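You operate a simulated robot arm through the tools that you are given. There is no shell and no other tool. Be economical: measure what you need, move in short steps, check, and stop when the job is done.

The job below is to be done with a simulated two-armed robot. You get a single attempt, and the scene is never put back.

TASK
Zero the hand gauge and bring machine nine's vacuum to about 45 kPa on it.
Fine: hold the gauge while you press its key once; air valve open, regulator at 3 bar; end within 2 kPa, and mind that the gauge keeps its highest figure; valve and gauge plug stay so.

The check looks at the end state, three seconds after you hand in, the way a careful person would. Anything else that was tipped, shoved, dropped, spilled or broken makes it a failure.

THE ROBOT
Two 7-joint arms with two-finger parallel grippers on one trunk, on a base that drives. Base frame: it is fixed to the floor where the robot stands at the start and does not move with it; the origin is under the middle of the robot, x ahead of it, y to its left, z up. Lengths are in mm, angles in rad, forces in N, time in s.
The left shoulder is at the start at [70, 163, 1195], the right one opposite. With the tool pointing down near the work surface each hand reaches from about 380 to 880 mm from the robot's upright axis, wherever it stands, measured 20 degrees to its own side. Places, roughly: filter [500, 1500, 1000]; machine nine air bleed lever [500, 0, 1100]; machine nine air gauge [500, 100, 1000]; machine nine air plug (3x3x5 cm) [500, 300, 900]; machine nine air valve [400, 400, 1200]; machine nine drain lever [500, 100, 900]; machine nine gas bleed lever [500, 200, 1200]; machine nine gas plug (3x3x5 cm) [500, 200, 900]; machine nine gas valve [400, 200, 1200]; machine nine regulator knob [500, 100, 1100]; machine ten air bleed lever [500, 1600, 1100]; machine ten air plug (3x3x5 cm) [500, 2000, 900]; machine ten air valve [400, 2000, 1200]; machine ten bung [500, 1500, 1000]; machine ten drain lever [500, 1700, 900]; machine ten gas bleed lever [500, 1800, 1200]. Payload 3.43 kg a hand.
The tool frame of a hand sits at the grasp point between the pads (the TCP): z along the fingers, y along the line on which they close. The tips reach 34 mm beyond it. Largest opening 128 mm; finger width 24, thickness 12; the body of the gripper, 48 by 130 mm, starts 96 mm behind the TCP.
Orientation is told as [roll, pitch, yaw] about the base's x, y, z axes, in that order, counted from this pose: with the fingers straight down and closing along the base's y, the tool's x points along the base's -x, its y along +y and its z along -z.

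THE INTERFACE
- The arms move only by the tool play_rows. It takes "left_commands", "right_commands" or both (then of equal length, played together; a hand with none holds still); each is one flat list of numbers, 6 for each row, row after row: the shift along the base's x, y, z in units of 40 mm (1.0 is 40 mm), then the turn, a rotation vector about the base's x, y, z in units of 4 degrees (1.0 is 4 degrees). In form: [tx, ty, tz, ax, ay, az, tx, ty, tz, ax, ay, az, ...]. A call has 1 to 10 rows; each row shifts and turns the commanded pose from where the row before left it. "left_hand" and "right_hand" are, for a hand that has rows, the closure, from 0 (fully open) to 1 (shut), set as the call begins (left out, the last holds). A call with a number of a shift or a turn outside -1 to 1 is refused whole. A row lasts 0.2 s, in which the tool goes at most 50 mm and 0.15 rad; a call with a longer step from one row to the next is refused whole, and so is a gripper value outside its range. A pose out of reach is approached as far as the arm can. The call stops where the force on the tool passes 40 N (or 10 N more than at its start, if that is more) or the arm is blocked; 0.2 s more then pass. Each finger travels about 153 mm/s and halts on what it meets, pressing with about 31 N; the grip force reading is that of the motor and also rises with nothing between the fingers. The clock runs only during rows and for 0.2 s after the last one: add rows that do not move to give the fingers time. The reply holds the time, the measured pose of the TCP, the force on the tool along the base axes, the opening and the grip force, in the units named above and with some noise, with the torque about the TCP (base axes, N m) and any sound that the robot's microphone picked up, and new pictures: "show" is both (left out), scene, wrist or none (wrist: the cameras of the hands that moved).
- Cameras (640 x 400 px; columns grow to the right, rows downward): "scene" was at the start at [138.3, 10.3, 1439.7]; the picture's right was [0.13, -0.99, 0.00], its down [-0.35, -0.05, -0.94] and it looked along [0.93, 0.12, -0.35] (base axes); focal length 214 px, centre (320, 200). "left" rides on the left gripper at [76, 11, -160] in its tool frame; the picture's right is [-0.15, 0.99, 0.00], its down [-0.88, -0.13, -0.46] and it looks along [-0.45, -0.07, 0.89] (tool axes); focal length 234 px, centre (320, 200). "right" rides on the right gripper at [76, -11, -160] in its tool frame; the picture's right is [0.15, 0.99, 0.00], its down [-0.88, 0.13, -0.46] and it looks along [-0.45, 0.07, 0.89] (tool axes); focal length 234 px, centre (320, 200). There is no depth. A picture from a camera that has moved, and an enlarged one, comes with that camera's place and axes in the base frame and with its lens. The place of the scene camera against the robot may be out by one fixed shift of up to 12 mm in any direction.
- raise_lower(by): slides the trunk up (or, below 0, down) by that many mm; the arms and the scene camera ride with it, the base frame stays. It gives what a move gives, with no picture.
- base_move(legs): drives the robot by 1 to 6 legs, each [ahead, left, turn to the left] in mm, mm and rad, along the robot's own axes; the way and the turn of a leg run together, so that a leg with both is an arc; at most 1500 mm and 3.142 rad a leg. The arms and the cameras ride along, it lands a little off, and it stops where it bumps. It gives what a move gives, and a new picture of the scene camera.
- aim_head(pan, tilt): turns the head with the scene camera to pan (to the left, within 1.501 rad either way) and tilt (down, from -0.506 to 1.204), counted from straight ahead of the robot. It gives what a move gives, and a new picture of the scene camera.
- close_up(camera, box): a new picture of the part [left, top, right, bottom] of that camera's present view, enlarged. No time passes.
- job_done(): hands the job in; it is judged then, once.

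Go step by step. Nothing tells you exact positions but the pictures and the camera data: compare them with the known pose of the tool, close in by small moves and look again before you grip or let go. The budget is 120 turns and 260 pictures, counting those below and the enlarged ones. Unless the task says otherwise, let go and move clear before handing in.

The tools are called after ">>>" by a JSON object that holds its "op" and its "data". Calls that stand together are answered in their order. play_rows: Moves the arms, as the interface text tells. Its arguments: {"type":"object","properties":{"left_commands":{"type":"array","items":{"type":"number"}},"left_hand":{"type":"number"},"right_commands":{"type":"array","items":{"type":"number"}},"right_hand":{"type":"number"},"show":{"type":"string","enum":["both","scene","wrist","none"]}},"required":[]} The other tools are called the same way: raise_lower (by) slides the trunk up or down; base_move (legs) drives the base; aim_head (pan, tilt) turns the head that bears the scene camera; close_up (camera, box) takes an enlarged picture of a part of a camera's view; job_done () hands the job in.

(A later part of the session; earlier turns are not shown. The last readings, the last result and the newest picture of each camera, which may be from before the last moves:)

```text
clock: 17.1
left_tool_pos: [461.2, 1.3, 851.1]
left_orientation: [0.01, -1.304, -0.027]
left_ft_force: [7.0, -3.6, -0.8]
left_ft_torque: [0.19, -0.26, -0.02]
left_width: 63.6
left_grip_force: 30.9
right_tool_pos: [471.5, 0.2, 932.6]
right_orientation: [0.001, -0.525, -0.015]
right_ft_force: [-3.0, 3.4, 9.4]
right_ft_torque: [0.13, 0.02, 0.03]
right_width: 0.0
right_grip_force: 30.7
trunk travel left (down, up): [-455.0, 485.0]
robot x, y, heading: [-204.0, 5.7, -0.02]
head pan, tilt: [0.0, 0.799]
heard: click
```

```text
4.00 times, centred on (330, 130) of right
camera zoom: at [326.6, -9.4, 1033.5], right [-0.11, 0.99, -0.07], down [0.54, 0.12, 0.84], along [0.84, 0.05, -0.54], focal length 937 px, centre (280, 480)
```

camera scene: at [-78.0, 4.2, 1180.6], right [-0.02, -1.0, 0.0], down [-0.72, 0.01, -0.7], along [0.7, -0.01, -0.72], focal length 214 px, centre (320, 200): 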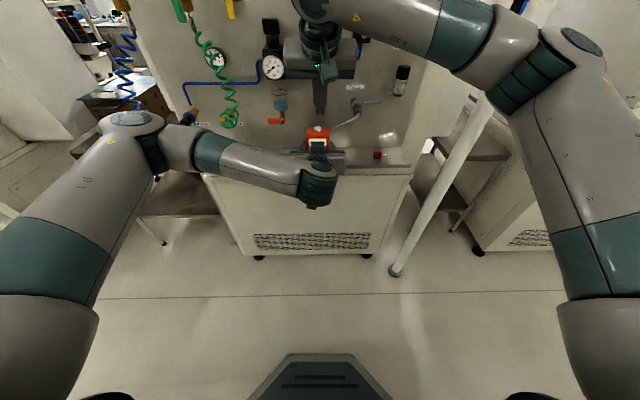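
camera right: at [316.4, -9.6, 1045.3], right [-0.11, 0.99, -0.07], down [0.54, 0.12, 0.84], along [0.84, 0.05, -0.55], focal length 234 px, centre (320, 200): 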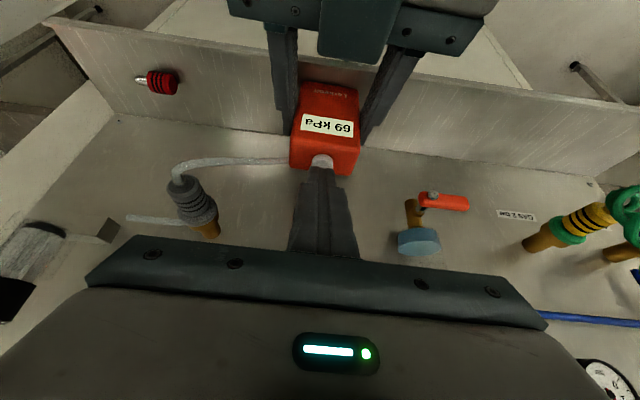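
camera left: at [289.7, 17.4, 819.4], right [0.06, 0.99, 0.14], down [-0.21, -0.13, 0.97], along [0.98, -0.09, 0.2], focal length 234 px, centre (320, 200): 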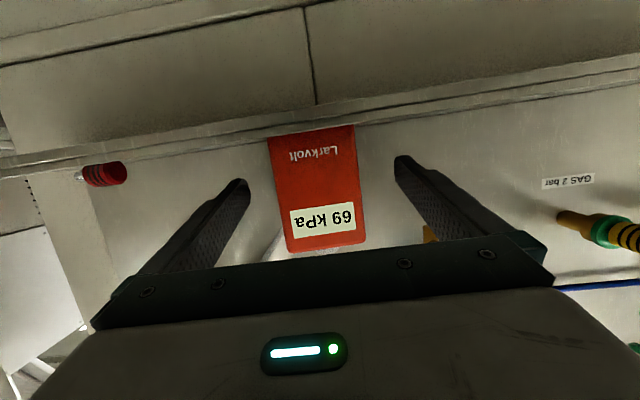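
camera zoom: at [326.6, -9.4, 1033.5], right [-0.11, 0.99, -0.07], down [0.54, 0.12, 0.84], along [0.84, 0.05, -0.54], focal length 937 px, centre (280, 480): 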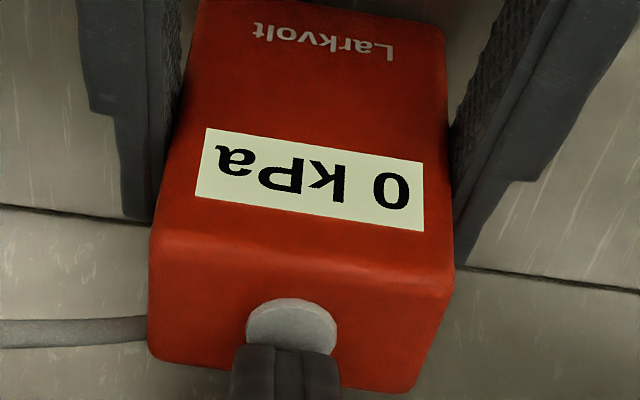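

Click heard and the gauge reads 0 kPa. Lifting the right hand straight off and back, then releasing the gauge.

>>> {"op": "play_rows", "data": {"right_commands": [0, 0, 0.5, 0, 0, 0, -0.5, 0, 0.7, 0, 0, 0, -0.8, -0.5, 0.6, 0, 0, 0, -0.8, -0.8, 0.4, 0, 0, 0, 0, -0.8, 0, 0, 0, 0, 0, -0.8, 0, 0, 0, 0, 0, -0.8, 0, 0, 0, 0], "show": "none"}}

>>> {"op": "play_rows", "data": {"left_commands": [0, 0, 0, 0, 0, 0, 0, 0, 0, 0, 0, 0, 0, 0, 0, 0, 0, 0], "left_hand": 0, "show": "both"}}

```text
clock: 18.7
left_tool_pos: [461.9, -0.3, 850.2]
left_orientation: [0.008, -1.302, -0.028]
left_ft_force: [-0.4, -0.8, 3.0]
left_ft_torque: [-0.05, -0.13, -0.03]
left_width: 63.7
left_grip_force: 31.0
right_tool_pos: [388.1, -147.5, 1018.6]
right_orientation: [0.002, -0.523, -0.019]
right_ft_force: [-0.9, -0.4, 0.7]
right_ft_torque: [0.02, 0.01, 0.02]
right_width: 0.2
right_grip_force: 31.5
trunk travel left (down, up): [-455.0, 485.0]
robot x, y, heading: [-204.5, 9.1, -0.02]
head pan, tilt: [0.0, 0.799]
```

```text
clock: 19.5
left_tool_pos: [461.8, 0.7, 851.0]
left_orientation: [0.005, -1.303, -0.023]
left_ft_force: [0.9, -0.2, 0.3]
left_ft_torque: [0.01, -0.02, 0.0]
left_width: 127.9
left_grip_force: 0.1
right_tool_pos: [389.3, -147.3, 1019.2]
right_orientation: [-0.001, -0.521, -0.017]
right_ft_force: [0.5, -0.3, -1.1]
right_ft_torque: [0.0, -0.01, 0.01]
right_width: 0.0
right_grip_force: 31.1
trunk travel left (down, up): [-455.0, 485.0]
robot x, y, heading: [-206.2, 8.1, -0.023]
head pan, tilt: [0.0, 0.799]
camera scene: at [-77.9, 3.3, 1180.5], right [-0.02, -1.0, 0.0], down [-0.72, 0.01, -0.7], along [0.7, -0.01, -0.72], focal length 214 px, centre (320, 200)
camera left: at [288.7, 16.9, 819.4], right [0.06, 0.99, 0.14], down [-0.21, -0.13, 0.97], along [0.98, -0.09, 0.2], focal length 234 px, centre (320, 200)
```

scene: 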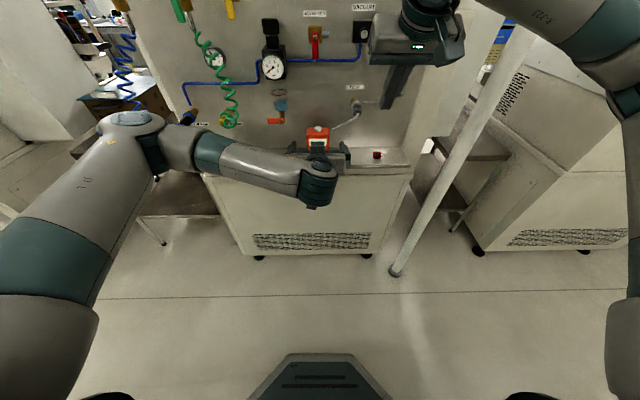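
left: 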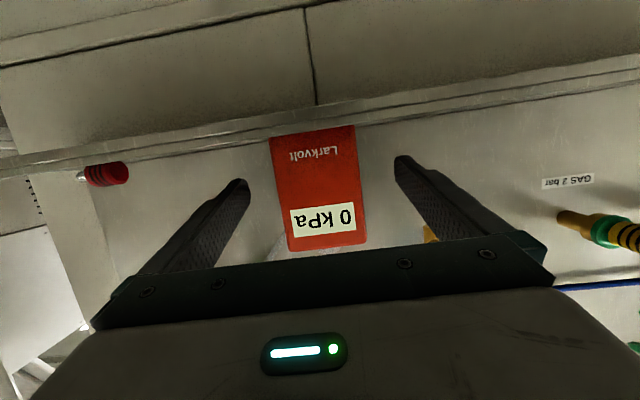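

Retracting the left hand, and turning the right hand to point horizontally toward the vacuum knob.

>>> {"op": "play_rows", "data": {"left_commands": [-0.8, 0, 0, 0, 0, 0, -0.8, 0, 0, 0, 0, 0, -0.8, 0, 0, 0, 0, 0, -0.5, 0, 0, 0, 0, 0, 0, 0, 0, 0, 0, 0, 0, 0, 0, 0, 0, 0, 0, 0, 0, 0, 0, 0, 0, 0, 0, 0, 0, 0, 0, 0, 0, 0, 0, 0, 0, 0, 0, 0, 0, 0], "right_commands": [-0.3, 0.08, 0.15, 0, -1, 0, -0.3, 0.08, 0.15, 0, -1, 0, -0.3, 0.08, 0.15, 0, -1, 0, 0, 0.08, 0.15, 0, -1, 0, 0, 0.08, 0.15, 0, -1, 0, 0, 0.08, 0.15, 0, -1, 0, 0, 0.08, 0.15, 0, -1, 0, 0, 0.08, 0.15, 0, -1, 0, 0, 0.08, 0.15, 0, -1, 0, 0, 0.08, 0.15, 0, -1, 0], "right_hand": 0.5, "show": "none"}}

>>> {"op": "play_rows", "data": {"right_commands": [0, 0, 0, 0, -1, 0.06, 0, 0, 0, 0, -1, 0.06, 0, 0, 0, 0, -1, 0.06, 0, 0, 0, 0, -1, 0.06, 0, 0, 0, 0, -1, 0.06], "show": "both"}}

```text
clock: 21.7
left_tool_pos: [344.0, -0.2, 852.4]
left_orientation: [0.007, -1.302, -0.026]
left_ft_force: [0.0, 0.1, -0.3]
left_ft_torque: [0.02, 0.03, 0.04]
left_width: 127.7
left_grip_force: 0.1
left hand out of reach, approached as far as the arm can: row 3
right_tool_pos: [353.3, -116.7, 1079.9]
right_orientation: [0.034, -1.222, -0.046]
right_ft_force: [0.2, 0.3, 0.1]
right_ft_torque: [-0.02, 0.01, -0.02]
right_width: 64.2
right_grip_force: 0.0
trunk travel left (down, up): [-455.0, 485.0]
robot x, y, heading: [-203.5, 7.8, -0.021]
head pan, tilt: [0.0, 0.799]
```

```text
clock: 22.9
left_tool_pos: [344.2, -0.2, 852.3]
left_orientation: [0.007, -1.302, -0.026]
left_ft_force: [0.8, -1.1, -0.3]
left_ft_torque: [-0.01, 0.01, 0.01]
left_width: 128.0
left_grip_force: 0.0
right_tool_pos: [363.8, -109.9, 1084.6]
right_orientation: [1.513, -1.558, -1.501]
right_ft_force: [0.3, 0.3, 0.1]
right_ft_torque: [-0.02, 0.01, -0.01]
right_width: 64.2
right_grip_force: 0.0
right hand out of reach, approached as far as the arm can: row 4, 5
trunk travel left (down, up): [-455.0, 485.0]
robot x, y, heading: [-202.4, 7.2, -0.024]
head pan, tilt: [0.0, 0.799]
camera scene: at [-77.7, 3.4, 1180.5], right [-0.02, -1.0, 0.0], down [-0.72, 0.01, -0.7], along [0.7, -0.01, -0.72], focal length 214 px, centre (320, 200)
camera right: at [204.1, -123.8, 1009.4], right [-0.01, 0.99, -0.13], down [-0.46, 0.11, 0.88], along [0.89, 0.07, 0.45], focal length 234 px, centre (320, 200)
```

scene: 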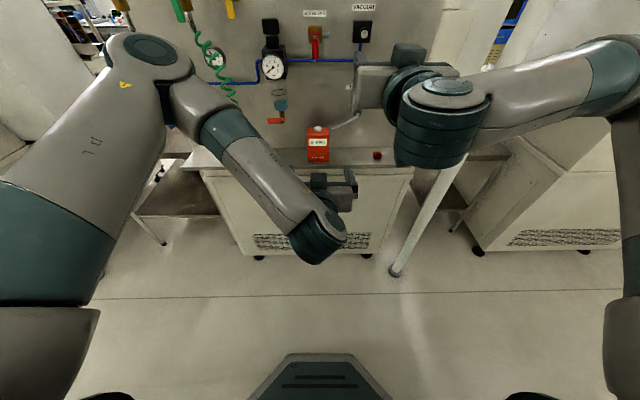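
right: 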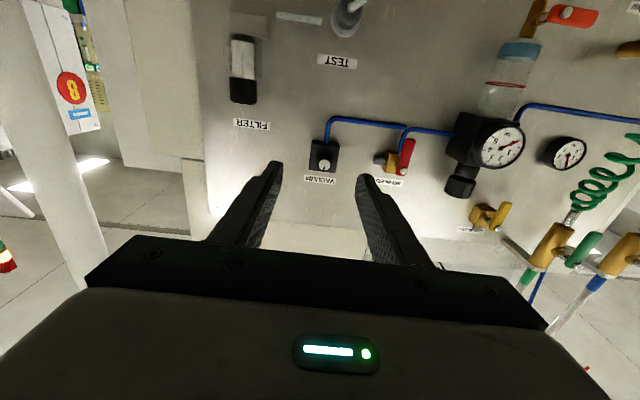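

Excellent view: the two views triangulate the vacuum knob face at about (502, −102, 1105). Zooming to verify shape.

>>> {"op": "close_up", "data": {"camera": "right", "box": [272, 120, 384, 190]}}

>>> {"op": "close_up", "data": {"camera": "right", "box": [430, 90, 640, 300]}}

>>> {"op": "close_up", "data": {"camera": "scene", "box": [330, 0, 410, 50]}}

```text
5.71 times, centred on (328, 155) of right
camera zoom: at [204.1, -123.8, 1009.4], right [-0.01, 0.99, -0.13], down [-0.46, 0.11, 0.88], along [0.89, 0.07, 0.45], focal length 1338 px, centre (274, 457)
```

zoom: 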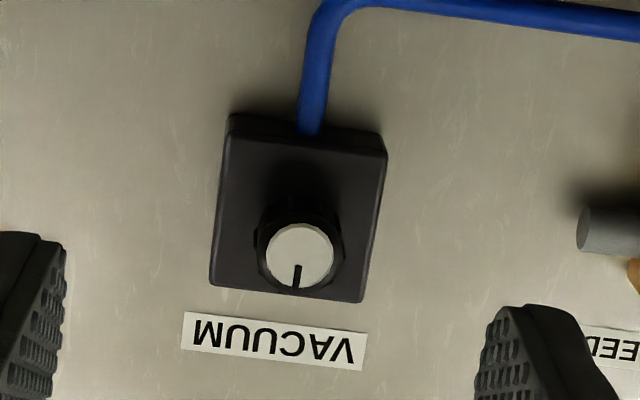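

```text
1.90 times, centred on (535, 195) of right
camera zoom: at [204.1, -123.8, 1009.4], right [-0.01, 0.99, -0.13], down [-0.46, 0.11, 0.88], along [0.89, 0.07, 0.45], focal length 446 px, centre (-90, 210)
```

zoom: 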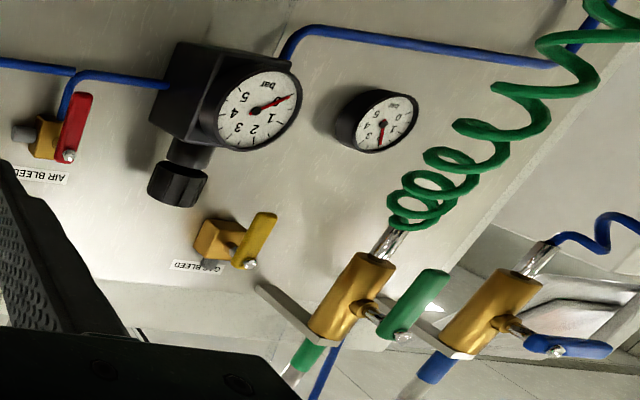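

```text
8.00 times, centred on (370, 25) of scene
camera zoom: at [-77.7, 3.4, 1180.5], right [-0.02, -1.0, 0.0], down [-0.72, 0.01, -0.7], along [0.7, -0.01, -0.72], focal length 1716 px, centre (-80, 1600)
```

zoom: 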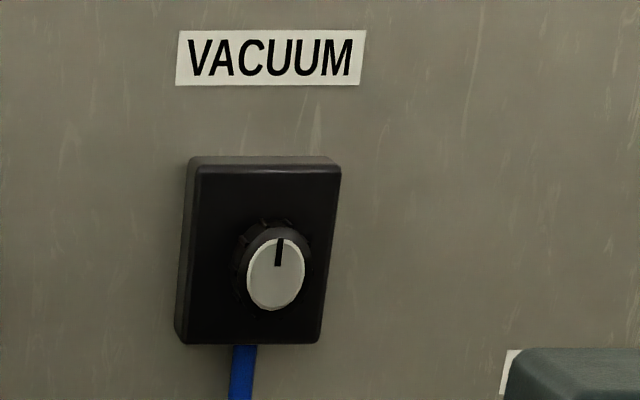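

Approaching the vacuum knob with the fingers half open, stopping short to check alignment.

>>> {"op": "play_rows", "data": {"right_commands": [0.5, 0.06, 0.17, 0, 0, 0, 0.5, 0.06, 0.17, 0, 0, 0, 0.5, 0.06, 0.17, 0, 0, 0, 0.4, 0, 0, 0, 0, 0], "show": "wrist"}}

>>> {"op": "close_up", "data": {"camera": "right", "box": [240, 100, 400, 200]}}

>>> {"op": "close_up", "data": {"camera": "scene", "box": [310, 0, 438, 80]}}

```text
clock: 23.9
left_tool_pos: [344.8, -0.5, 851.5]
left_orientation: [0.009, -1.303, -0.028]
left_ft_force: [0.2, 0.5, 0.2]
left_ft_torque: [-0.01, 0.0, 0.04]
left_width: 128.2
left_grip_force: 0.1
right_tool_pos: [440.6, -104.5, 1105.5]
right_orientation: [1.554, -1.558, -1.54]
right_ft_force: [0.2, -0.6, -0.7]
right_ft_torque: [0.0, -0.03, 0.03]
right_width: 64.2
right_grip_force: 0.1
trunk travel left (down, up): [-455.0, 485.0]
robot x, y, heading: [-204.7, 5.4, -0.016]
head pan, tilt: [0.0, 0.799]
camera right: at [280.7, -117.7, 1030.3], right [-0.01, 0.99, -0.13], down [-0.46, 0.11, 0.88], along [0.89, 0.07, 0.45], focal length 234 px, centre (320, 200)
```

right: 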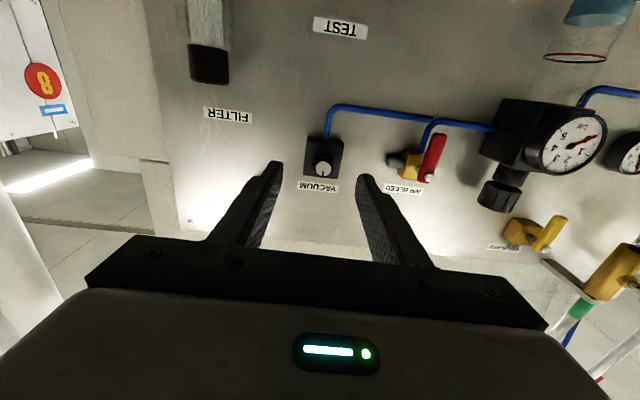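

```text
4.00 times, centred on (320, 150) of right
camera zoom: at [280.7, -117.7, 1030.3], right [-0.01, 0.99, -0.13], down [-0.46, 0.11, 0.88], along [0.89, 0.07, 0.45], focal length 937 px, centre (320, 400)
```

zoom: 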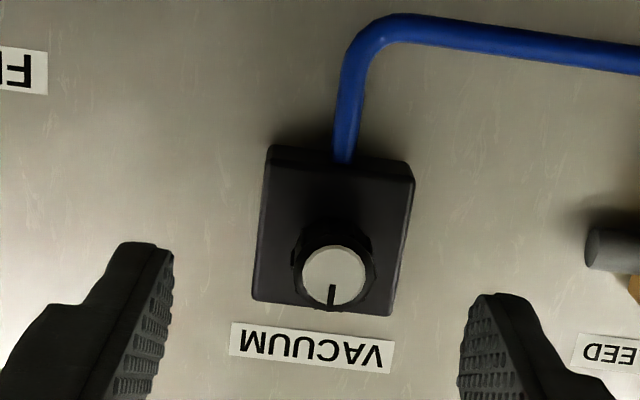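

```text
5.00 times, centred on (374, 40) of scene
camera zoom: at [-77.7, 3.2, 1180.5], right [-0.02, -1.0, 0.0], down [-0.72, 0.01, -0.7], along [0.7, -0.01, -0.72], focal length 1072 px, centre (50, 1000)
```

zoom: 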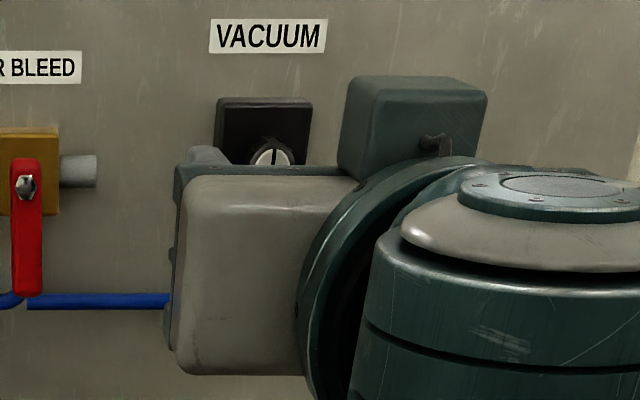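

Knob axis is at y ≈ −102, z ≈ 1106, face x ≈ 500. Advancing so the tips overlap the knob by ~9 mm, then closing gently.

>>> {"op": "play_rows", "data": {"right_commands": [0.45, 0.06, 0.03, 0, 0, 0, 0.45, 0, 0, 0, 0, 0], "show": "none"}}

>>> {"op": "close_up", "data": {"camera": "right", "box": [240, 100, 400, 200]}}

```text
clock: 24.5
left_tool_pos: [345.0, -0.1, 852.6]
left_orientation: [0.007, -1.302, -0.025]
left_ft_force: [-0.6, -0.4, 0.1]
left_ft_torque: [-0.01, -0.01, -0.01]
left_width: 127.9
left_grip_force: 0.0
right_tool_pos: [477.5, -102.5, 1106.3]
right_orientation: [1.551, -1.558, -1.541]
right_ft_force: [-0.2, 0.2, -0.3]
right_ft_torque: [-0.01, 0.0, 0.0]
right_width: 64.4
right_grip_force: 0.0
trunk travel left (down, up): [-455.0, 485.0]
robot x, y, heading: [-203.7, 8.5, -0.016]
head pan, tilt: [0.0, 0.799]
```

```text
4.00 times, centred on (320, 150) of right
camera zoom: at [317.0, -115.5, 1031.5], right [-0.01, 0.99, -0.13], down [-0.46, 0.11, 0.88], along [0.89, 0.07, 0.45], focal length 937 px, centre (320, 400)
```

zoom: 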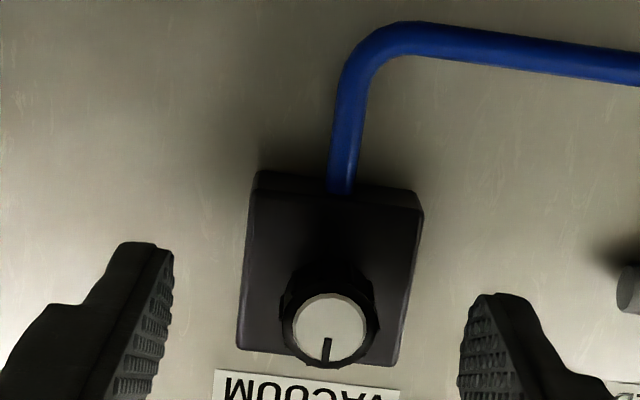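

The face is more like x ≈ 493, so the tips overlap well without touching the block. Closing on the knob.

>>> {"op": "play_rows", "data": {"right_commands": [0, 0.02, -0.05, 0, 0, 0, 0, 0, 0, 0, 0, 0, 0, 0, 0, 0, 0, 0], "right_hand": 1, "show": "none"}}

>>> {"op": "close_up", "data": {"camera": "right", "box": [240, 100, 400, 200]}}

```text
clock: 25.3
left_tool_pos: [343.5, 0.8, 853.3]
left_orientation: [0.007, -1.303, -0.026]
left_ft_force: [-0.3, -0.1, 0.5]
left_ft_torque: [0.04, 0.02, 0.0]
left_width: 127.8
left_grip_force: 0.2
right_tool_pos: [476.4, -101.7, 1105.1]
right_orientation: [1.723, -1.558, -1.71]
right_ft_force: [6.4, 0.3, 9.4]
right_ft_torque: [0.0, -0.01, -0.43]
right_width: 19.8
right_grip_force: 45.1
trunk travel left (down, up): [-455.0, 485.0]
robot x, y, heading: [-204.3, 7.9, -0.017]
head pan, tilt: [0.0, 0.799]
```

```text
4.00 times, centred on (320, 150) of right
camera zoom: at [316.7, -113.7, 1030.2], right [-0.01, 0.99, -0.13], down [-0.46, 0.11, 0.88], along [0.89, 0.07, 0.45], focal length 937 px, centre (320, 400)
```

zoom: 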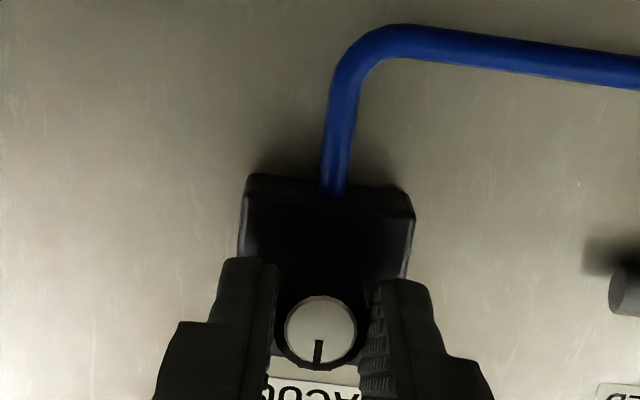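

Gripped at 19.8 mm. Turning counter-clockwise (toward minimum) 20° and checking torque.

>>> {"op": "play_rows", "data": {"right_commands": [0, 0, 0.02, -1, 0, 0, 0, 0, 0, -1, 0, 0, 0, 0, 0, -1, 0, 0, 0, 0, 0, -1, 0, 0, 0, 0, 0, -1, 0, 0], "show": "none"}}

>>> {"op": "close_up", "data": {"camera": "right", "box": [240, 100, 400, 200]}}

```text
clock: 26.5
left_tool_pos: [343.9, 1.1, 852.2]
left_orientation: [0.005, -1.302, -0.024]
left_ft_force: [0.0, 0.3, 0.7]
left_ft_torque: [0.02, -0.03, 0.0]
left_width: 128.1
left_grip_force: 0.2
right_tool_pos: [475.8, -100.8, 1104.6]
right_orientation: [-1.567, -1.233, 1.577]
right_ft_force: [18.6, 0.1, 25.1]
right_ft_torque: [0.0, -0.1, -0.64]
right_width: 19.7
right_grip_force: 44.8
trunk travel left (down, up): [-455.0, 485.0]
robot x, y, heading: [-202.2, 7.2, -0.02]
head pan, tilt: [0.0, 0.799]
```

```text
4.00 times, centred on (320, 150) of right
camera zoom: at [316.7, -138.8, 1038.8], right [-0.01, 0.88, -0.47], down [-0.46, 0.41, 0.79], along [0.89, 0.22, 0.4], focal length 937 px, centre (320, 400)
```

zoom: 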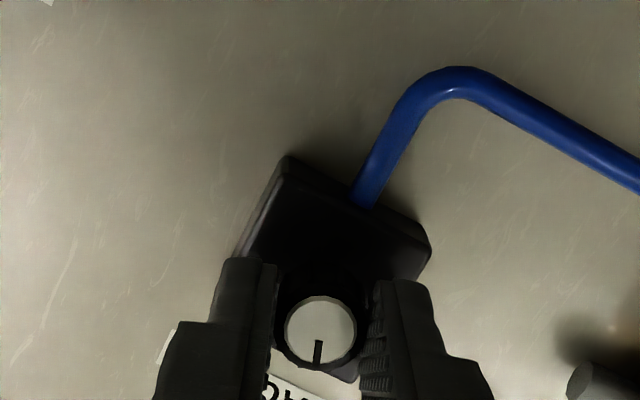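

The knob turns with the hand, but side forces are building; I'll relieve them with small shifts and watch.

>>> {"op": "play_rows", "data": {"right_commands": [0.03, 0, 0.04, 0, 0, 0, 0, 0, 0, 0, 0, 0], "show": "none"}}

```text
clock: 27.1
left_tool_pos: [343.9, -1.3, 853.1]
left_orientation: [0.007, -1.302, -0.028]
left_ft_force: [-0.4, 0.3, 0.6]
left_ft_torque: [0.0, 0.04, -0.02]
left_width: 127.8
left_grip_force: 0.0
right_tool_pos: [476.3, -99.5, 1106.1]
right_orientation: [-1.558, -1.233, 1.57]
right_ft_force: [6.2, -2.8, 12.1]
right_ft_torque: [0.0, -1.69, -0.09]
right_width: 19.6
right_grip_force: 45.0
trunk travel left (down, up): [-455.0, 485.0]
robot x, y, heading: [-204.5, 9.0, -0.02]
head pan, tilt: [0.0, 0.799]
```

>>> {"op": "play_rows", "data": {"right_commands": [0.02, 0, 0.04, -1, 0, 0, 0, 0, 0, -1, 0, 0, 0, 0, 0, -1, 0, 0, 0, 0, 0, -1, 0, 0, 0, 0, 0, -1, 0, 0], "show": "none"}}

>>> {"op": "close_up", "data": {"camera": "right", "box": [240, 100, 400, 200]}}

```text
clock: 28.3
left_tool_pos: [341.9, -1.0, 853.7]
left_orientation: [0.008, -1.303, -0.029]
left_ft_force: [-0.7, -0.2, 0.0]
left_ft_torque: [-0.01, 0.0, 0.0]
left_width: 127.8
left_grip_force: 0.0
right_tool_pos: [477.1, -101.0, 1105.2]
right_orientation: [-1.549, -0.884, 1.565]
right_ft_force: [-22.4, -0.8, -15.3]
right_ft_torque: [0.01, 0.83, -1.04]
right_width: 19.6
right_grip_force: 45.3
trunk travel left (down, up): [-455.0, 485.0]
robot x, y, heading: [-206.7, 5.5, -0.019]
head pan, tilt: [0.0, 0.799]
```

```text
4.00 times, centred on (320, 150) of right
camera zoom: at [316.4, -159.8, 1057.2], right [-0.02, 0.67, -0.74], down [-0.46, 0.66, 0.6], along [0.89, 0.35, 0.29], focal length 937 px, centre (320, 400)
```

zoom: 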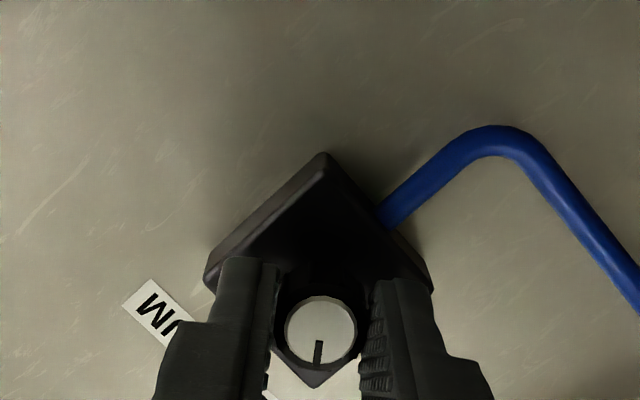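

>>> {"op": "play_rows", "data": {"right_commands": [-0.025, 0, -0.03, -1, 0, 0, 0, 0, 0, -1, 0, 0, 0, 0, 0, -1, 0, 0, 0, 0, 0, -1, 0, 0, 0, 0, 0, -1, 0, 0], "show": "none"}}

>>> {"op": "close_up", "data": {"camera": "right", "box": [240, 100, 400, 200]}}

```text
clock: 29.5
left_tool_pos: [344.5, 0.3, 851.7]
left_orientation: [0.006, -1.301, -0.026]
left_ft_force: [0.3, 0.2, -0.2]
left_ft_torque: [-0.01, -0.03, -0.01]
left_width: 128.3
left_grip_force: 0.0
right_tool_pos: [476.9, -100.3, 1105.1]
right_orientation: [-1.557, -0.534, 1.571]
right_ft_force: [-16.5, 2.3, -21.8]
right_ft_torque: [0.0, 0.5, -0.59]
right_width: 19.8
right_grip_force: 45.1
trunk travel left (down, up): [-455.0, 485.0]
robot x, y, heading: [-206.4, 10.6, -0.019]
head pan, tilt: [0.0, 0.799]
```

```text
4.00 times, centred on (320, 150) of right
camera zoom: at [316.6, -173.3, 1079.7], right [-0.01, 0.38, -0.93], down [-0.46, 0.82, 0.34], along [0.89, 0.43, 0.16], focal length 937 px, centre (320, 400)
```

zoom: 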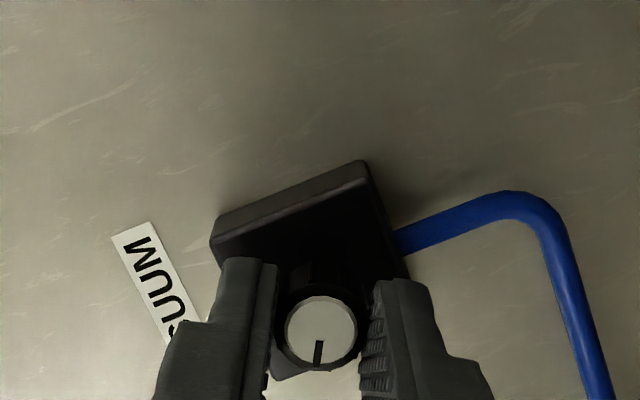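

>>> {"op": "play_rows", "data": {"right_commands": [-0.03, 0, -0.04, -1, 0, 0, 0, 0, 0, -1, 0, 0, 0, 0, 0, -1, 0, 0, 0, 0, 0, -1, 0, 0, 0, 0, 0, -1, 0, 0], "show": "none"}}

>>> {"op": "close_up", "data": {"camera": "right", "box": [240, 100, 400, 200]}}

```text
clock: 30.7
left_tool_pos: [344.5, 0.4, 853.0]
left_orientation: [0.005, -1.301, -0.024]
left_ft_force: [-0.4, -0.8, 0.4]
left_ft_torque: [-0.02, -0.02, -0.02]
left_width: 128.1
left_grip_force: 0.0
right_tool_pos: [477.2, -99.6, 1105.9]
right_orientation: [-1.56, -0.184, 1.569]
right_ft_force: [-0.6, 4.8, -12.3]
right_ft_torque: [0.0, -0.05, -0.28]
right_width: 19.5
right_grip_force: 45.0
trunk travel left (down, up): [-455.0, 485.0]
robot x, y, heading: [-205.2, 7.1, -0.018]
head pan, tilt: [0.0, 0.799]
```

```text
4.00 times, centred on (320, 150) of right
camera zoom: at [316.6, -177.8, 1105.3], right [-0.01, 0.04, -1.0], down [-0.46, 0.89, 0.04], along [0.89, 0.46, 0.01], focal length 937 px, centre (320, 400)
```

zoom: 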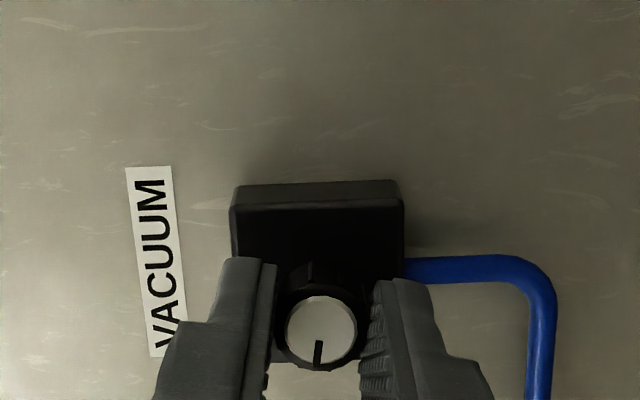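

Now about −80° with no stop felt. Continuing.

>>> {"op": "play_rows", "data": {"right_commands": [0, 0, -0.03, -1, 0, 0, 0, 0, 0, -1, 0, 0, 0, 0, 0, -1, 0, 0, 0, 0, 0, -1, 0, 0, 0, 0, 0, -1, 0, 0, 0, 0, 0, -1, 0, 0, 0, 0, 0, -1, 0, 0, 0, 0, 0, -1, 0, 0], "show": "none"}}

>>> {"op": "close_up", "data": {"camera": "right", "box": [240, 100, 400, 200]}}

```text
clock: 32.5
left_tool_pos: [343.8, 0.7, 852.3]
left_orientation: [0.003, -1.301, -0.022]
left_ft_force: [-0.3, 0.7, 0.5]
left_ft_torque: [-0.01, 0.0, 0.01]
left_width: 127.7
left_grip_force: 0.1
right_tool_pos: [476.5, -99.9, 1106.6]
right_orientation: [-1.562, 0.373, 1.569]
right_ft_force: [14.4, 5.5, 14.5]
right_ft_torque: [-0.01, -0.94, 0.22]
right_width: 19.7
right_grip_force: 44.6
trunk travel left (down, up): [-455.0, 485.0]
robot x, y, heading: [-205.6, 10.8, -0.019]
head pan, tilt: [0.0, 0.799]
```

```text
4.00 times, centred on (320, 150) of right
camera zoom: at [316.4, -166.4, 1145.2], right [-0.01, -0.5, -0.87], down [-0.45, 0.78, -0.44], along [0.89, 0.39, -0.23], focal length 937 px, centre (320, 400)
```

zoom: 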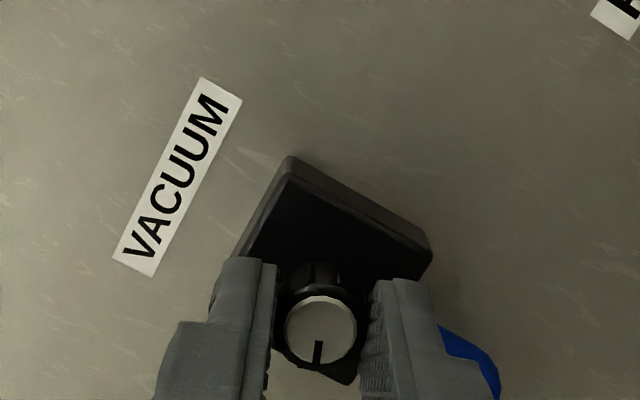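

>>> {"op": "play_rows", "data": {"right_commands": [0.02, 0, 0.02, -1, 0, 0, 0, 0, 0, -1, 0, 0, 0, 0, 0, -1, 0, 0, 0, 0, 0, -1, 0, 0, 0, 0, 0, -1, 0, 0, 0, 0, 0, -1, 0, 0], "show": "none"}}

>>> {"op": "close_up", "data": {"camera": "right", "box": [240, 100, 400, 200]}}

>>> {"op": "close_up", "data": {"camera": "scene", "box": [310, 0, 438, 80]}}

```text
clock: 33.9
left_tool_pos: [343.3, -0.0, 852.4]
left_orientation: [0.005, -1.302, -0.024]
left_ft_force: [0.6, -0.4, 0.4]
left_ft_torque: [0.01, -0.02, -0.02]
left_width: 128.0
left_grip_force: 0.1
right_tool_pos: [477.2, -101.0, 1104.4]
right_orientation: [-1.558, 0.794, 1.57]
right_ft_force: [5.9, 3.7, 9.9]
right_ft_torque: [0.0, -0.78, -0.11]
right_width: 19.7
right_grip_force: 44.6
trunk travel left (down, up): [-455.0, 485.0]
robot x, y, heading: [-205.4, 7.3, -0.022]
head pan, tilt: [0.0, 0.799]
```

```text
4.00 times, centred on (320, 150) of right
camera zoom: at [316.5, -144.6, 1169.1], right [-0.01, -0.81, -0.59], down [-0.46, 0.53, -0.71], along [0.89, 0.26, -0.38], focal length 937 px, centre (320, 400)
```

zoom: 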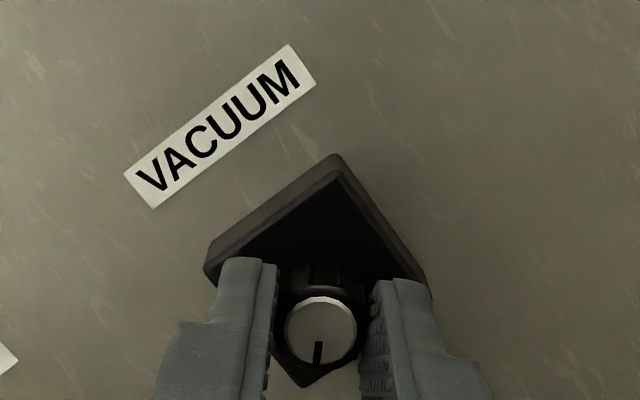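

```text
5.00 times, centred on (374, 40) of scene
camera zoom: at [-78.2, 4.1, 1180.6], right [-0.02, -1.0, 0.0], down [-0.72, 0.01, -0.7], along [0.7, -0.01, -0.72], focal length 1072 px, centre (50, 1000)
```

zoom: 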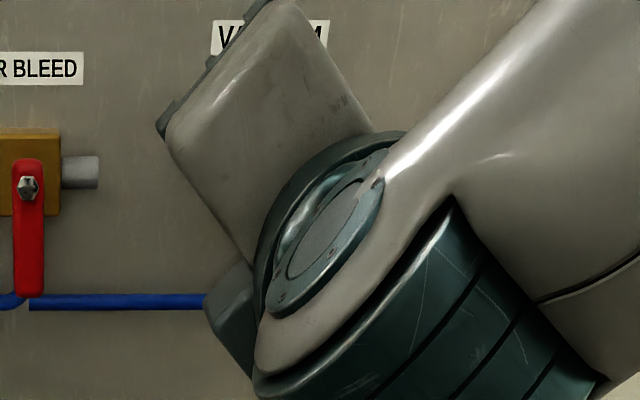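

>>> {"op": "play_rows", "data": {"right_commands": [0.01, 0, 0.02, -1, 0, 0, 0, 0, 0, -1, 0, 0, 0, 0, 0, -1, 0, 0, 0, 0, 0, -1, 0, 0, 0, 0, 0, -1, 0, 0, 0, 0, 0, -1, 0, 0, 0, 0, 0, -1, 0, 0, 0, 0, 0, -1, 0, 0], "show": "none"}}

>>> {"op": "close_up", "data": {"camera": "right", "box": [240, 100, 400, 200]}}

```text
clock: 34.3
left_tool_pos: [344.6, -1.7, 851.9]
left_orientation: [0.009, -1.301, -0.028]
left_ft_force: [0.5, 0.0, 0.0]
left_ft_torque: [0.0, 0.01, -0.02]
left_width: 128.1
left_grip_force: 0.1
right_tool_pos: [474.1, -99.6, 1103.9]
right_orientation: [-1.577, 0.851, 1.544]
right_ft_force: [9.0, -3.5, -1.6]
right_ft_torque: [0.0, -0.1, -0.07]
right_width: 19.8
right_grip_force: 45.5
right hand out of reach, approached as far as the arm can: row 1, 2
trunk travel left (down, up): [-455.0, 485.0]
robot x, y, heading: [-205.3, 7.6, -0.025]
head pan, tilt: [0.0, 0.799]
stopped in row 2 (right hand): the force on the tool passed its limit (the readings are from after the stop); the commanded pose is now the measured one
```

```text
4.00 times, centred on (320, 150) of right
camera zoom: at [314.0, -137.3, 1168.6], right [-0.02, -0.84, -0.54], down [-0.44, 0.49, -0.75], along [0.9, 0.22, -0.38], focal length 937 px, centre (320, 400)
```

zoom: 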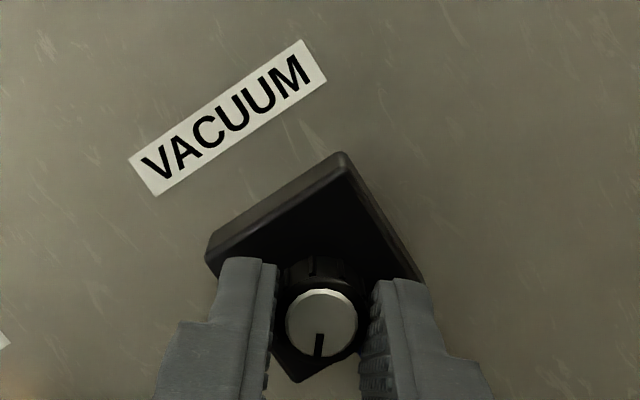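

The wrist has hit its limit at about −139° with no knob stop. I'll release, back off, unwind the wrist and regrip.

>>> {"op": "play_rows", "data": {"right_commands": [0, 0, 0, 0, 0, 0, 0, 0, 0, 0, 0, 0, -0.5, 0, 0, 0, 0, 0, -0.5, 0, 0, 0, 0, 0, 0, 0, 0, 1, 0, 0, 0, 0, 0, 1, 0, 0, 0, 0, 0, 1, 0, 0, 0, 0, 0, 1, 0, 0, 0, 0, 0, 1, 0, 0, 0, 0, 0, 1, 0, 0], "right_hand": 0.65, "show": "none"}}

>>> {"op": "play_rows", "data": {"right_commands": [0, 0, 0, 1, 0, 0, 0, 0, 0, 1, 0, 0, 0, 0, 0, 1, 0, 0, 0, 0, 0, 1, 0, 0, 0, 0, 0, 1, 0, 0, 0, 0, 0, 1, 0, 0, 0, 0, 0, 1, 0, 0, 0, 0, 0, 1, 0, 0, 0, 0, 0, 1, 0, 0, 0, 0, 0, 1, 0, 0], "show": "none"}}

>>> {"op": "play_rows", "data": {"right_commands": [0, 0, 0, 1, 0, 0, 0, 0, 0, 1, 0, 0, 0, 0, 0, 1, 0, 0, 0, 0, 0, 1, 0, 0, 0, 0, 0, 1, 0, 0, 0, 0, 0, 1, 0, 0, 0, 0, 0, 1, 0, 0, 0, 0, 0, 1, 0, 0, 0, 0, 0, 1, 0, 0, 0, 0, 0, 1, 0, 0], "show": "none"}}

>>> {"op": "play_rows", "data": {"right_commands": [0, 0, 0, 1, 0, 0, 0, 0, 0, 1, 0, 0, 0, 0, 0, 1, 0, 0, 0, 0, 0, 1, 0, 0, 0, 0, 0, 1, 0, 0, 0, 0, 0, 1, 0, 0, 0, 0, 0, 1, 0, 0, 0, 0, 0, 1, 0, 0, 0, 0, 0, 0, 0, 0], "show": "both"}}

>>> {"op": "close_up", "data": {"camera": "right", "box": [240, 100, 400, 200]}}

```text
clock: 36.5
left_tool_pos: [344.5, -1.9, 853.2]
left_orientation: [0.009, -1.303, -0.027]
left_ft_force: [0.0, 0.3, -0.9]
left_ft_torque: [0.0, 0.0, 0.0]
left_width: 128.0
left_grip_force: 0.1
right_tool_pos: [433.4, -96.6, 1105.6]
right_orientation: [-1.566, 0.431, 1.553]
right_ft_force: [-0.7, -0.1, -0.2]
right_ft_torque: [-0.03, 0.03, -0.05]
right_width: 44.7
right_grip_force: 0.1
trunk travel left (down, up): [-455.0, 485.0]
robot x, y, heading: [-200.1, 5.3, -0.021]
head pan, tilt: [0.0, 0.799]
```

```text
clock: 38.7
left_tool_pos: [344.1, -1.8, 852.3]
left_orientation: [0.006, -1.301, -0.028]
left_ft_force: [-0.3, 0.4, 0.2]
left_ft_torque: [-0.01, 0.02, -0.01]
left_width: 128.0
left_grip_force: 0.0
right_tool_pos: [433.0, -99.1, 1107.3]
right_orientation: [-1.551, -0.267, 1.551]
right_ft_force: [-0.3, -0.5, 0.7]
right_ft_torque: [-0.02, 0.04, -0.01]
right_width: 44.6
right_grip_force: 0.2
trunk travel left (down, up): [-455.0, 485.0]
robot x, y, heading: [-205.7, 7.1, -0.023]
head pan, tilt: [0.0, 0.799]
```

```text
clock: 40.9
left_tool_pos: [345.6, -1.2, 852.1]
left_orientation: [0.008, -1.303, -0.027]
left_ft_force: [0.0, -0.4, -0.2]
left_ft_torque: [0.01, 0.0, -0.02]
left_width: 127.8
left_grip_force: 0.0
right_tool_pos: [433.8, -97.0, 1105.5]
right_orientation: [-1.532, -0.963, 1.537]
right_ft_force: [0.6, 0.1, 0.6]
right_ft_torque: [-0.03, 0.04, 0.0]
right_width: 44.8
right_grip_force: 0.1
trunk travel left (down, up): [-455.0, 485.0]
robot x, y, heading: [-205.0, 5.5, -0.018]
head pan, tilt: [0.0, 0.799]
```

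```text
clock: 42.9
left_tool_pos: [343.3, -1.7, 852.0]
left_orientation: [0.006, -1.302, -0.028]
left_ft_force: [0.6, 0.3, 0.4]
left_ft_torque: [-0.02, -0.01, -0.04]
left_width: 127.9
left_grip_force: 0.0
right_tool_pos: [432.5, -95.6, 1105.0]
right_orientation: [-1.193, -1.521, 1.207]
right_ft_force: [1.1, 0.0, -0.8]
right_ft_torque: [0.02, 0.04, -0.03]
right_width: 44.7
right_grip_force: 0.1
trunk travel left (down, up): [-455.0, 485.0]
robot x, y, heading: [-203.1, 9.9, -0.019]
head pan, tilt: [0.0, 0.799]
camera scene: at [-77.8, 3.2, 1180.6], right [-0.02, -1.0, 0.0], down [-0.72, 0.01, -0.7], along [0.7, -0.01, -0.72], focal length 214 px, centre (320, 200)
camera right: at [271.6, -113.7, 1034.1], right [-0.02, 0.98, -0.19], down [-0.44, 0.17, 0.88], along [0.9, 0.1, 0.43], focal length 234 px, centre (320, 200)
```

scene: 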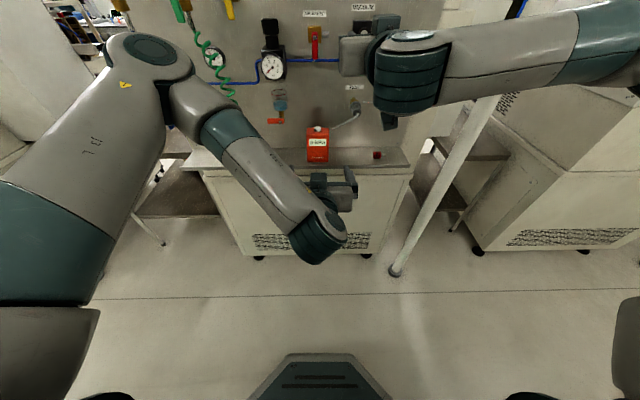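
right: 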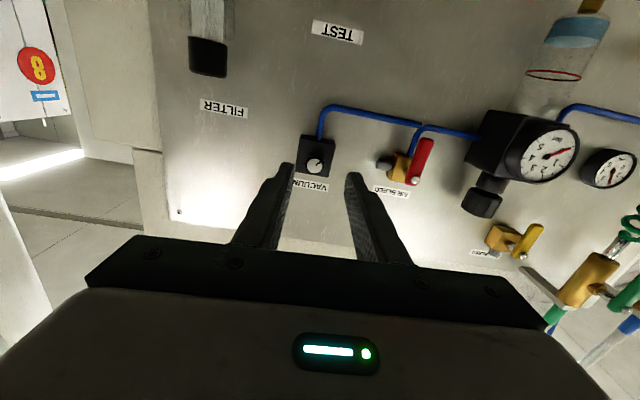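

```text
4.00 times, centred on (320, 150) of right
camera zoom: at [271.6, -113.7, 1034.1], right [-0.02, 0.98, -0.19], down [-0.44, 0.17, 0.88], along [0.9, 0.1, 0.43], focal length 937 px, centre (320, 400)
```

zoom: 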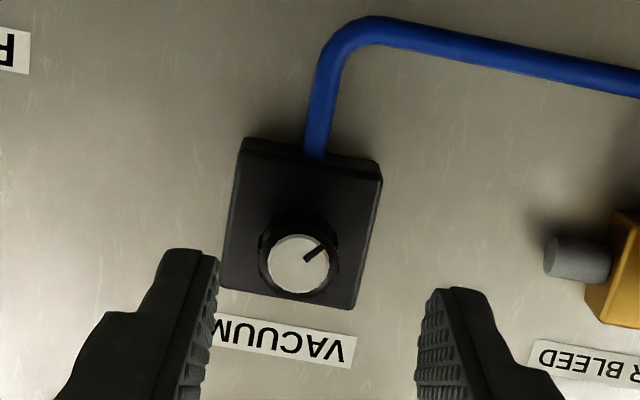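

The pointer now sits lower-left (about 7–8 o'clock), where a minimum stop would usually be. Regripping to test for a stop with a further counter-clockwise nudge.

>>> {"op": "play_rows", "data": {"right_commands": [0, -0.06, 0, 0.8, -0.3, -0.5, 0.5, -0.06, 0.01, 0, 0, 0, 0.58, 0, 0, 0, 0, 0, 0, 0, 0, 0, 0, 0], "show": "none"}}

>>> {"op": "close_up", "data": {"camera": "right", "box": [240, 100, 400, 200]}}

```text
clock: 43.9
left_tool_pos: [344.9, -1.9, 852.7]
left_orientation: [0.008, -1.303, -0.027]
left_ft_force: [-1.2, 0.0, -0.1]
left_ft_torque: [-0.02, 0.01, -0.01]
left_width: 127.9
left_grip_force: 0.0
right_tool_pos: [477.6, -102.0, 1105.9]
right_orientation: [1.9, -1.564, -1.92]
right_ft_force: [0.1, 0.7, 0.0]
right_ft_torque: [0.01, 0.03, 0.0]
right_width: 44.7
right_grip_force: 0.0
trunk travel left (down, up): [-455.0, 485.0]
robot x, y, heading: [-204.8, 5.7, -0.02]
head pan, tilt: [0.0, 0.799]
```

```text
4.00 times, centred on (320, 150) of right
camera zoom: at [317.8, -109.1, 1030.2], right [0.02, 0.99, -0.14], down [-0.46, 0.13, 0.88], along [0.89, 0.04, 0.45], focal length 937 px, centre (320, 400)
```

zoom: 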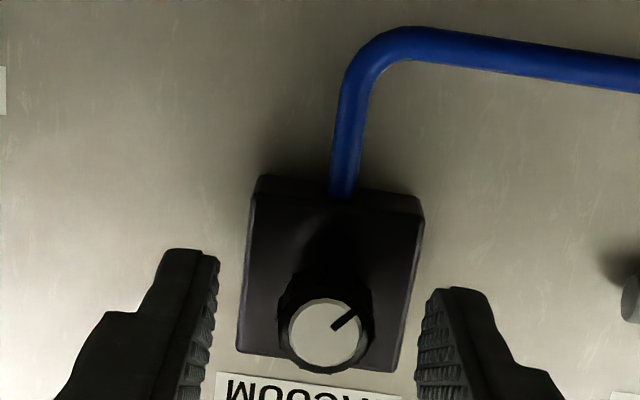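

>>> {"op": "play_rows", "data": {"right_commands": [0, 0, 0, 0, 0, 0, 0, 0, 0, 0, 0, 0, 0, 0, 0, -1, 0, 0, 0, 0, 0, -1, 0, 0, 0, 0, 0, -1, 0, 0, 0, 0, 0, -1, 0, 0, 0, 0, 0, -1, 0, 0], "right_hand": 1, "show": "none"}}

>>> {"op": "close_up", "data": {"camera": "right", "box": [240, 100, 400, 200]}}

```text
clock: 45.5
left_tool_pos: [345.7, 1.2, 851.7]
left_orientation: [-0.001, -1.297, -0.019]
left_ft_force: [0.2, 0.2, 0.5]
left_ft_torque: [0.0, -0.01, 0.03]
left_width: 127.7
left_grip_force: 0.1
right_tool_pos: [478.2, -99.8, 1104.8]
right_orientation: [-1.594, -1.226, 1.574]
right_ft_force: [20.7, 11.3, 7.4]
right_ft_torque: [-0.03, -0.75, 1.1]
right_width: 19.8
right_grip_force: 44.7
trunk travel left (down, up): [-455.0, 485.0]
robot x, y, heading: [-202.3, 8.1, -0.017]
head pan, tilt: [0.0, 0.799]
```

```text
4.00 times, centred on (320, 150) of right
camera zoom: at [318.1, -133.9, 1037.1], right [0.02, 0.88, -0.47], down [-0.45, 0.43, 0.78], along [0.89, 0.2, 0.41], focal length 937 px, centre (320, 400)
```

zoom: 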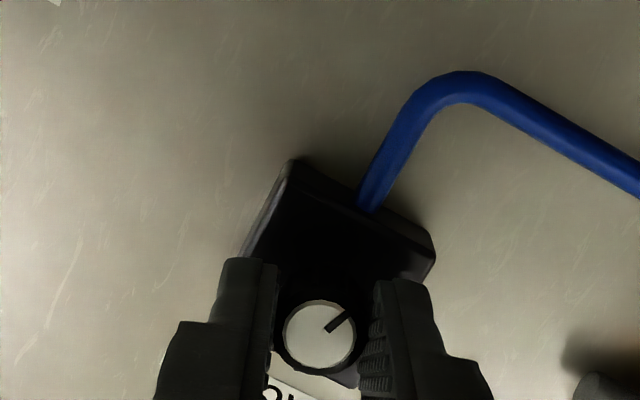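

>>> {"op": "play_rows", "data": {"right_commands": [0.02, 0.02, 0.01, -1, 0, 0, 0, 0, 0, -1, 0, 0, 0, 0, 0, -1, 0, 0, 0, 0, 0, -1, 0, 0, 0, 0, 0, -1, 0, 0, 0, 0, 0, -1, 0, 0, 0, 0, 0, -1, 0, 0], "show": "none"}}

>>> {"op": "close_up", "data": {"camera": "right", "box": [240, 100, 400, 200]}}

```text
clock: 47.1
left_tool_pos: [344.6, -0.6, 852.5]
left_orientation: [0.002, -1.3, -0.024]
left_ft_force: [1.1, -0.1, 0.3]
left_ft_torque: [0.0, 0.02, 0.01]
left_width: 128.0
left_grip_force: 0.0
right_tool_pos: [477.1, -99.5, 1104.6]
right_orientation: [-1.591, -0.738, 1.57]
right_ft_force: [10.4, 8.7, 1.1]
right_ft_torque: [-0.01, 1.18, -0.07]
right_width: 19.3
right_grip_force: 45.2
trunk travel left (down, up): [-455.0, 485.0]
robot x, y, heading: [-205.6, 9.1, -0.017]
head pan, tilt: [0.0, 0.799]
```

```text
4.00 times, centred on (320, 150) of right
camera zoom: at [318.0, -162.4, 1060.5], right [0.02, 0.56, -0.83], down [-0.45, 0.75, 0.49], along [0.89, 0.37, 0.27], focal length 937 px, centre (320, 400)
```

zoom: 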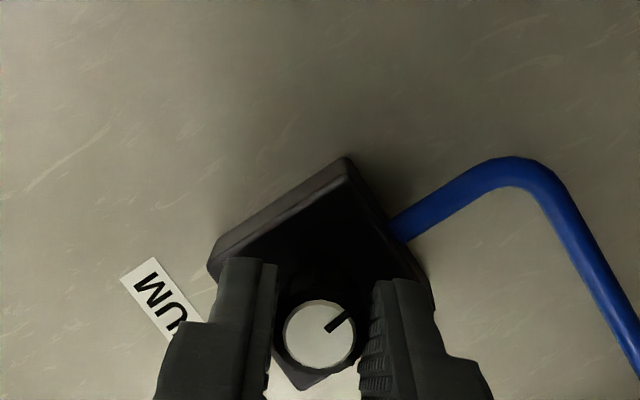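

>>> {"op": "play_rows", "data": {"right_commands": [0.02, 0.02, 0, -1, 0, 0, 0, 0, 0, -1, 0, 0, 0, 0, 0, -1, 0, 0, 0, 0, 0, -1, 0, 0, 0, 0, 0, -1, 0, 0, 0, 0, 0, -1, 0, 0, 0, 0, 0, -1, 0, 0, 0, 0, 0, -1, 0, 0, 0, 0, 0, -1, 0, 0, 0, 0, 0, -1, 0, 0], "show": "none"}}

>>> {"op": "play_rows", "data": {"right_commands": [0, 0, 0, -1, 0, 0, 0, 0, 0, -1, 0, 0, 0, 0, 0, -1, 0, 0, 0, 0, 0, -1, 0, 0, 0, 0, 0, -1, 0, 0, 0, 0, 0, -1, 0, 0, 0, 0, 0, -1, 0, 0, 0, 0, 0, -1, 0, 0, 0, 0, 0, -1, 0, 0, 0, 0, 0, -1, 0, 0], "show": "none"}}

>>> {"op": "close_up", "data": {"camera": "right", "box": [240, 100, 400, 200]}}

```text
clock: 49.3
left_tool_pos: [345.8, -0.1, 852.4]
left_orientation: [0.006, -1.3, -0.029]
left_ft_force: [0.5, 1.5, 0.4]
left_ft_torque: [0.0, -0.01, -0.03]
left_width: 127.9
left_grip_force: 0.2
right_tool_pos: [477.6, -101.0, 1105.3]
right_orientation: [-1.59, -0.04, 1.572]
right_ft_force: [-6.4, 1.7, -14.8]
right_ft_torque: [0.01, 1.05, -0.26]
right_width: 19.9
right_grip_force: 45.0
trunk travel left (down, up): [-455.0, 485.0]
robot x, y, heading: [-207.6, 6.9, -0.024]
head pan, tilt: [0.0, 0.799]
```

```text
clock: 51.5
left_tool_pos: [345.2, -2.3, 851.2]
left_orientation: [0.009, -1.3, -0.029]
left_ft_force: [0.0, -1.4, -0.4]
left_ft_torque: [-0.01, 0.0, 0.02]
left_width: 128.1
left_grip_force: 0.1
right_tool_pos: [477.6, -101.1, 1105.4]
right_orientation: [-1.584, 0.656, 1.578]
right_ft_force: [-16.3, 0.7, -25.6]
right_ft_torque: [-0.01, 0.83, -1.24]
right_width: 19.6
right_grip_force: 45.4
trunk travel left (down, up): [-455.0, 485.0]
robot x, y, heading: [-205.0, 6.2, -0.023]
head pan, tilt: [0.0, 0.799]
```

```text
4.00 times, centred on (320, 150) of right
camera zoom: at [318.5, -157.4, 1158.9], right [0.02, -0.72, -0.69], down [-0.46, 0.61, -0.65], along [0.89, 0.33, -0.32], focal length 937 px, centre (320, 400)
```

zoom: 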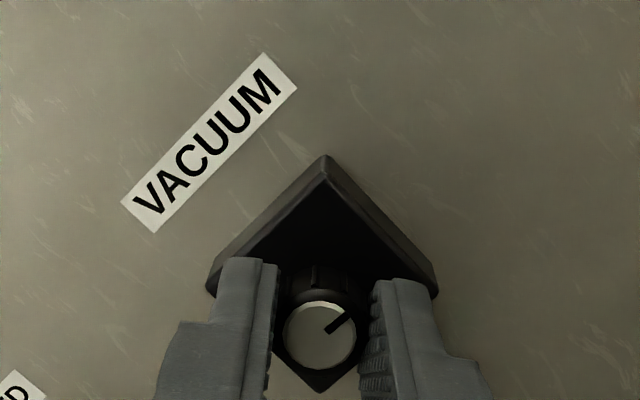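

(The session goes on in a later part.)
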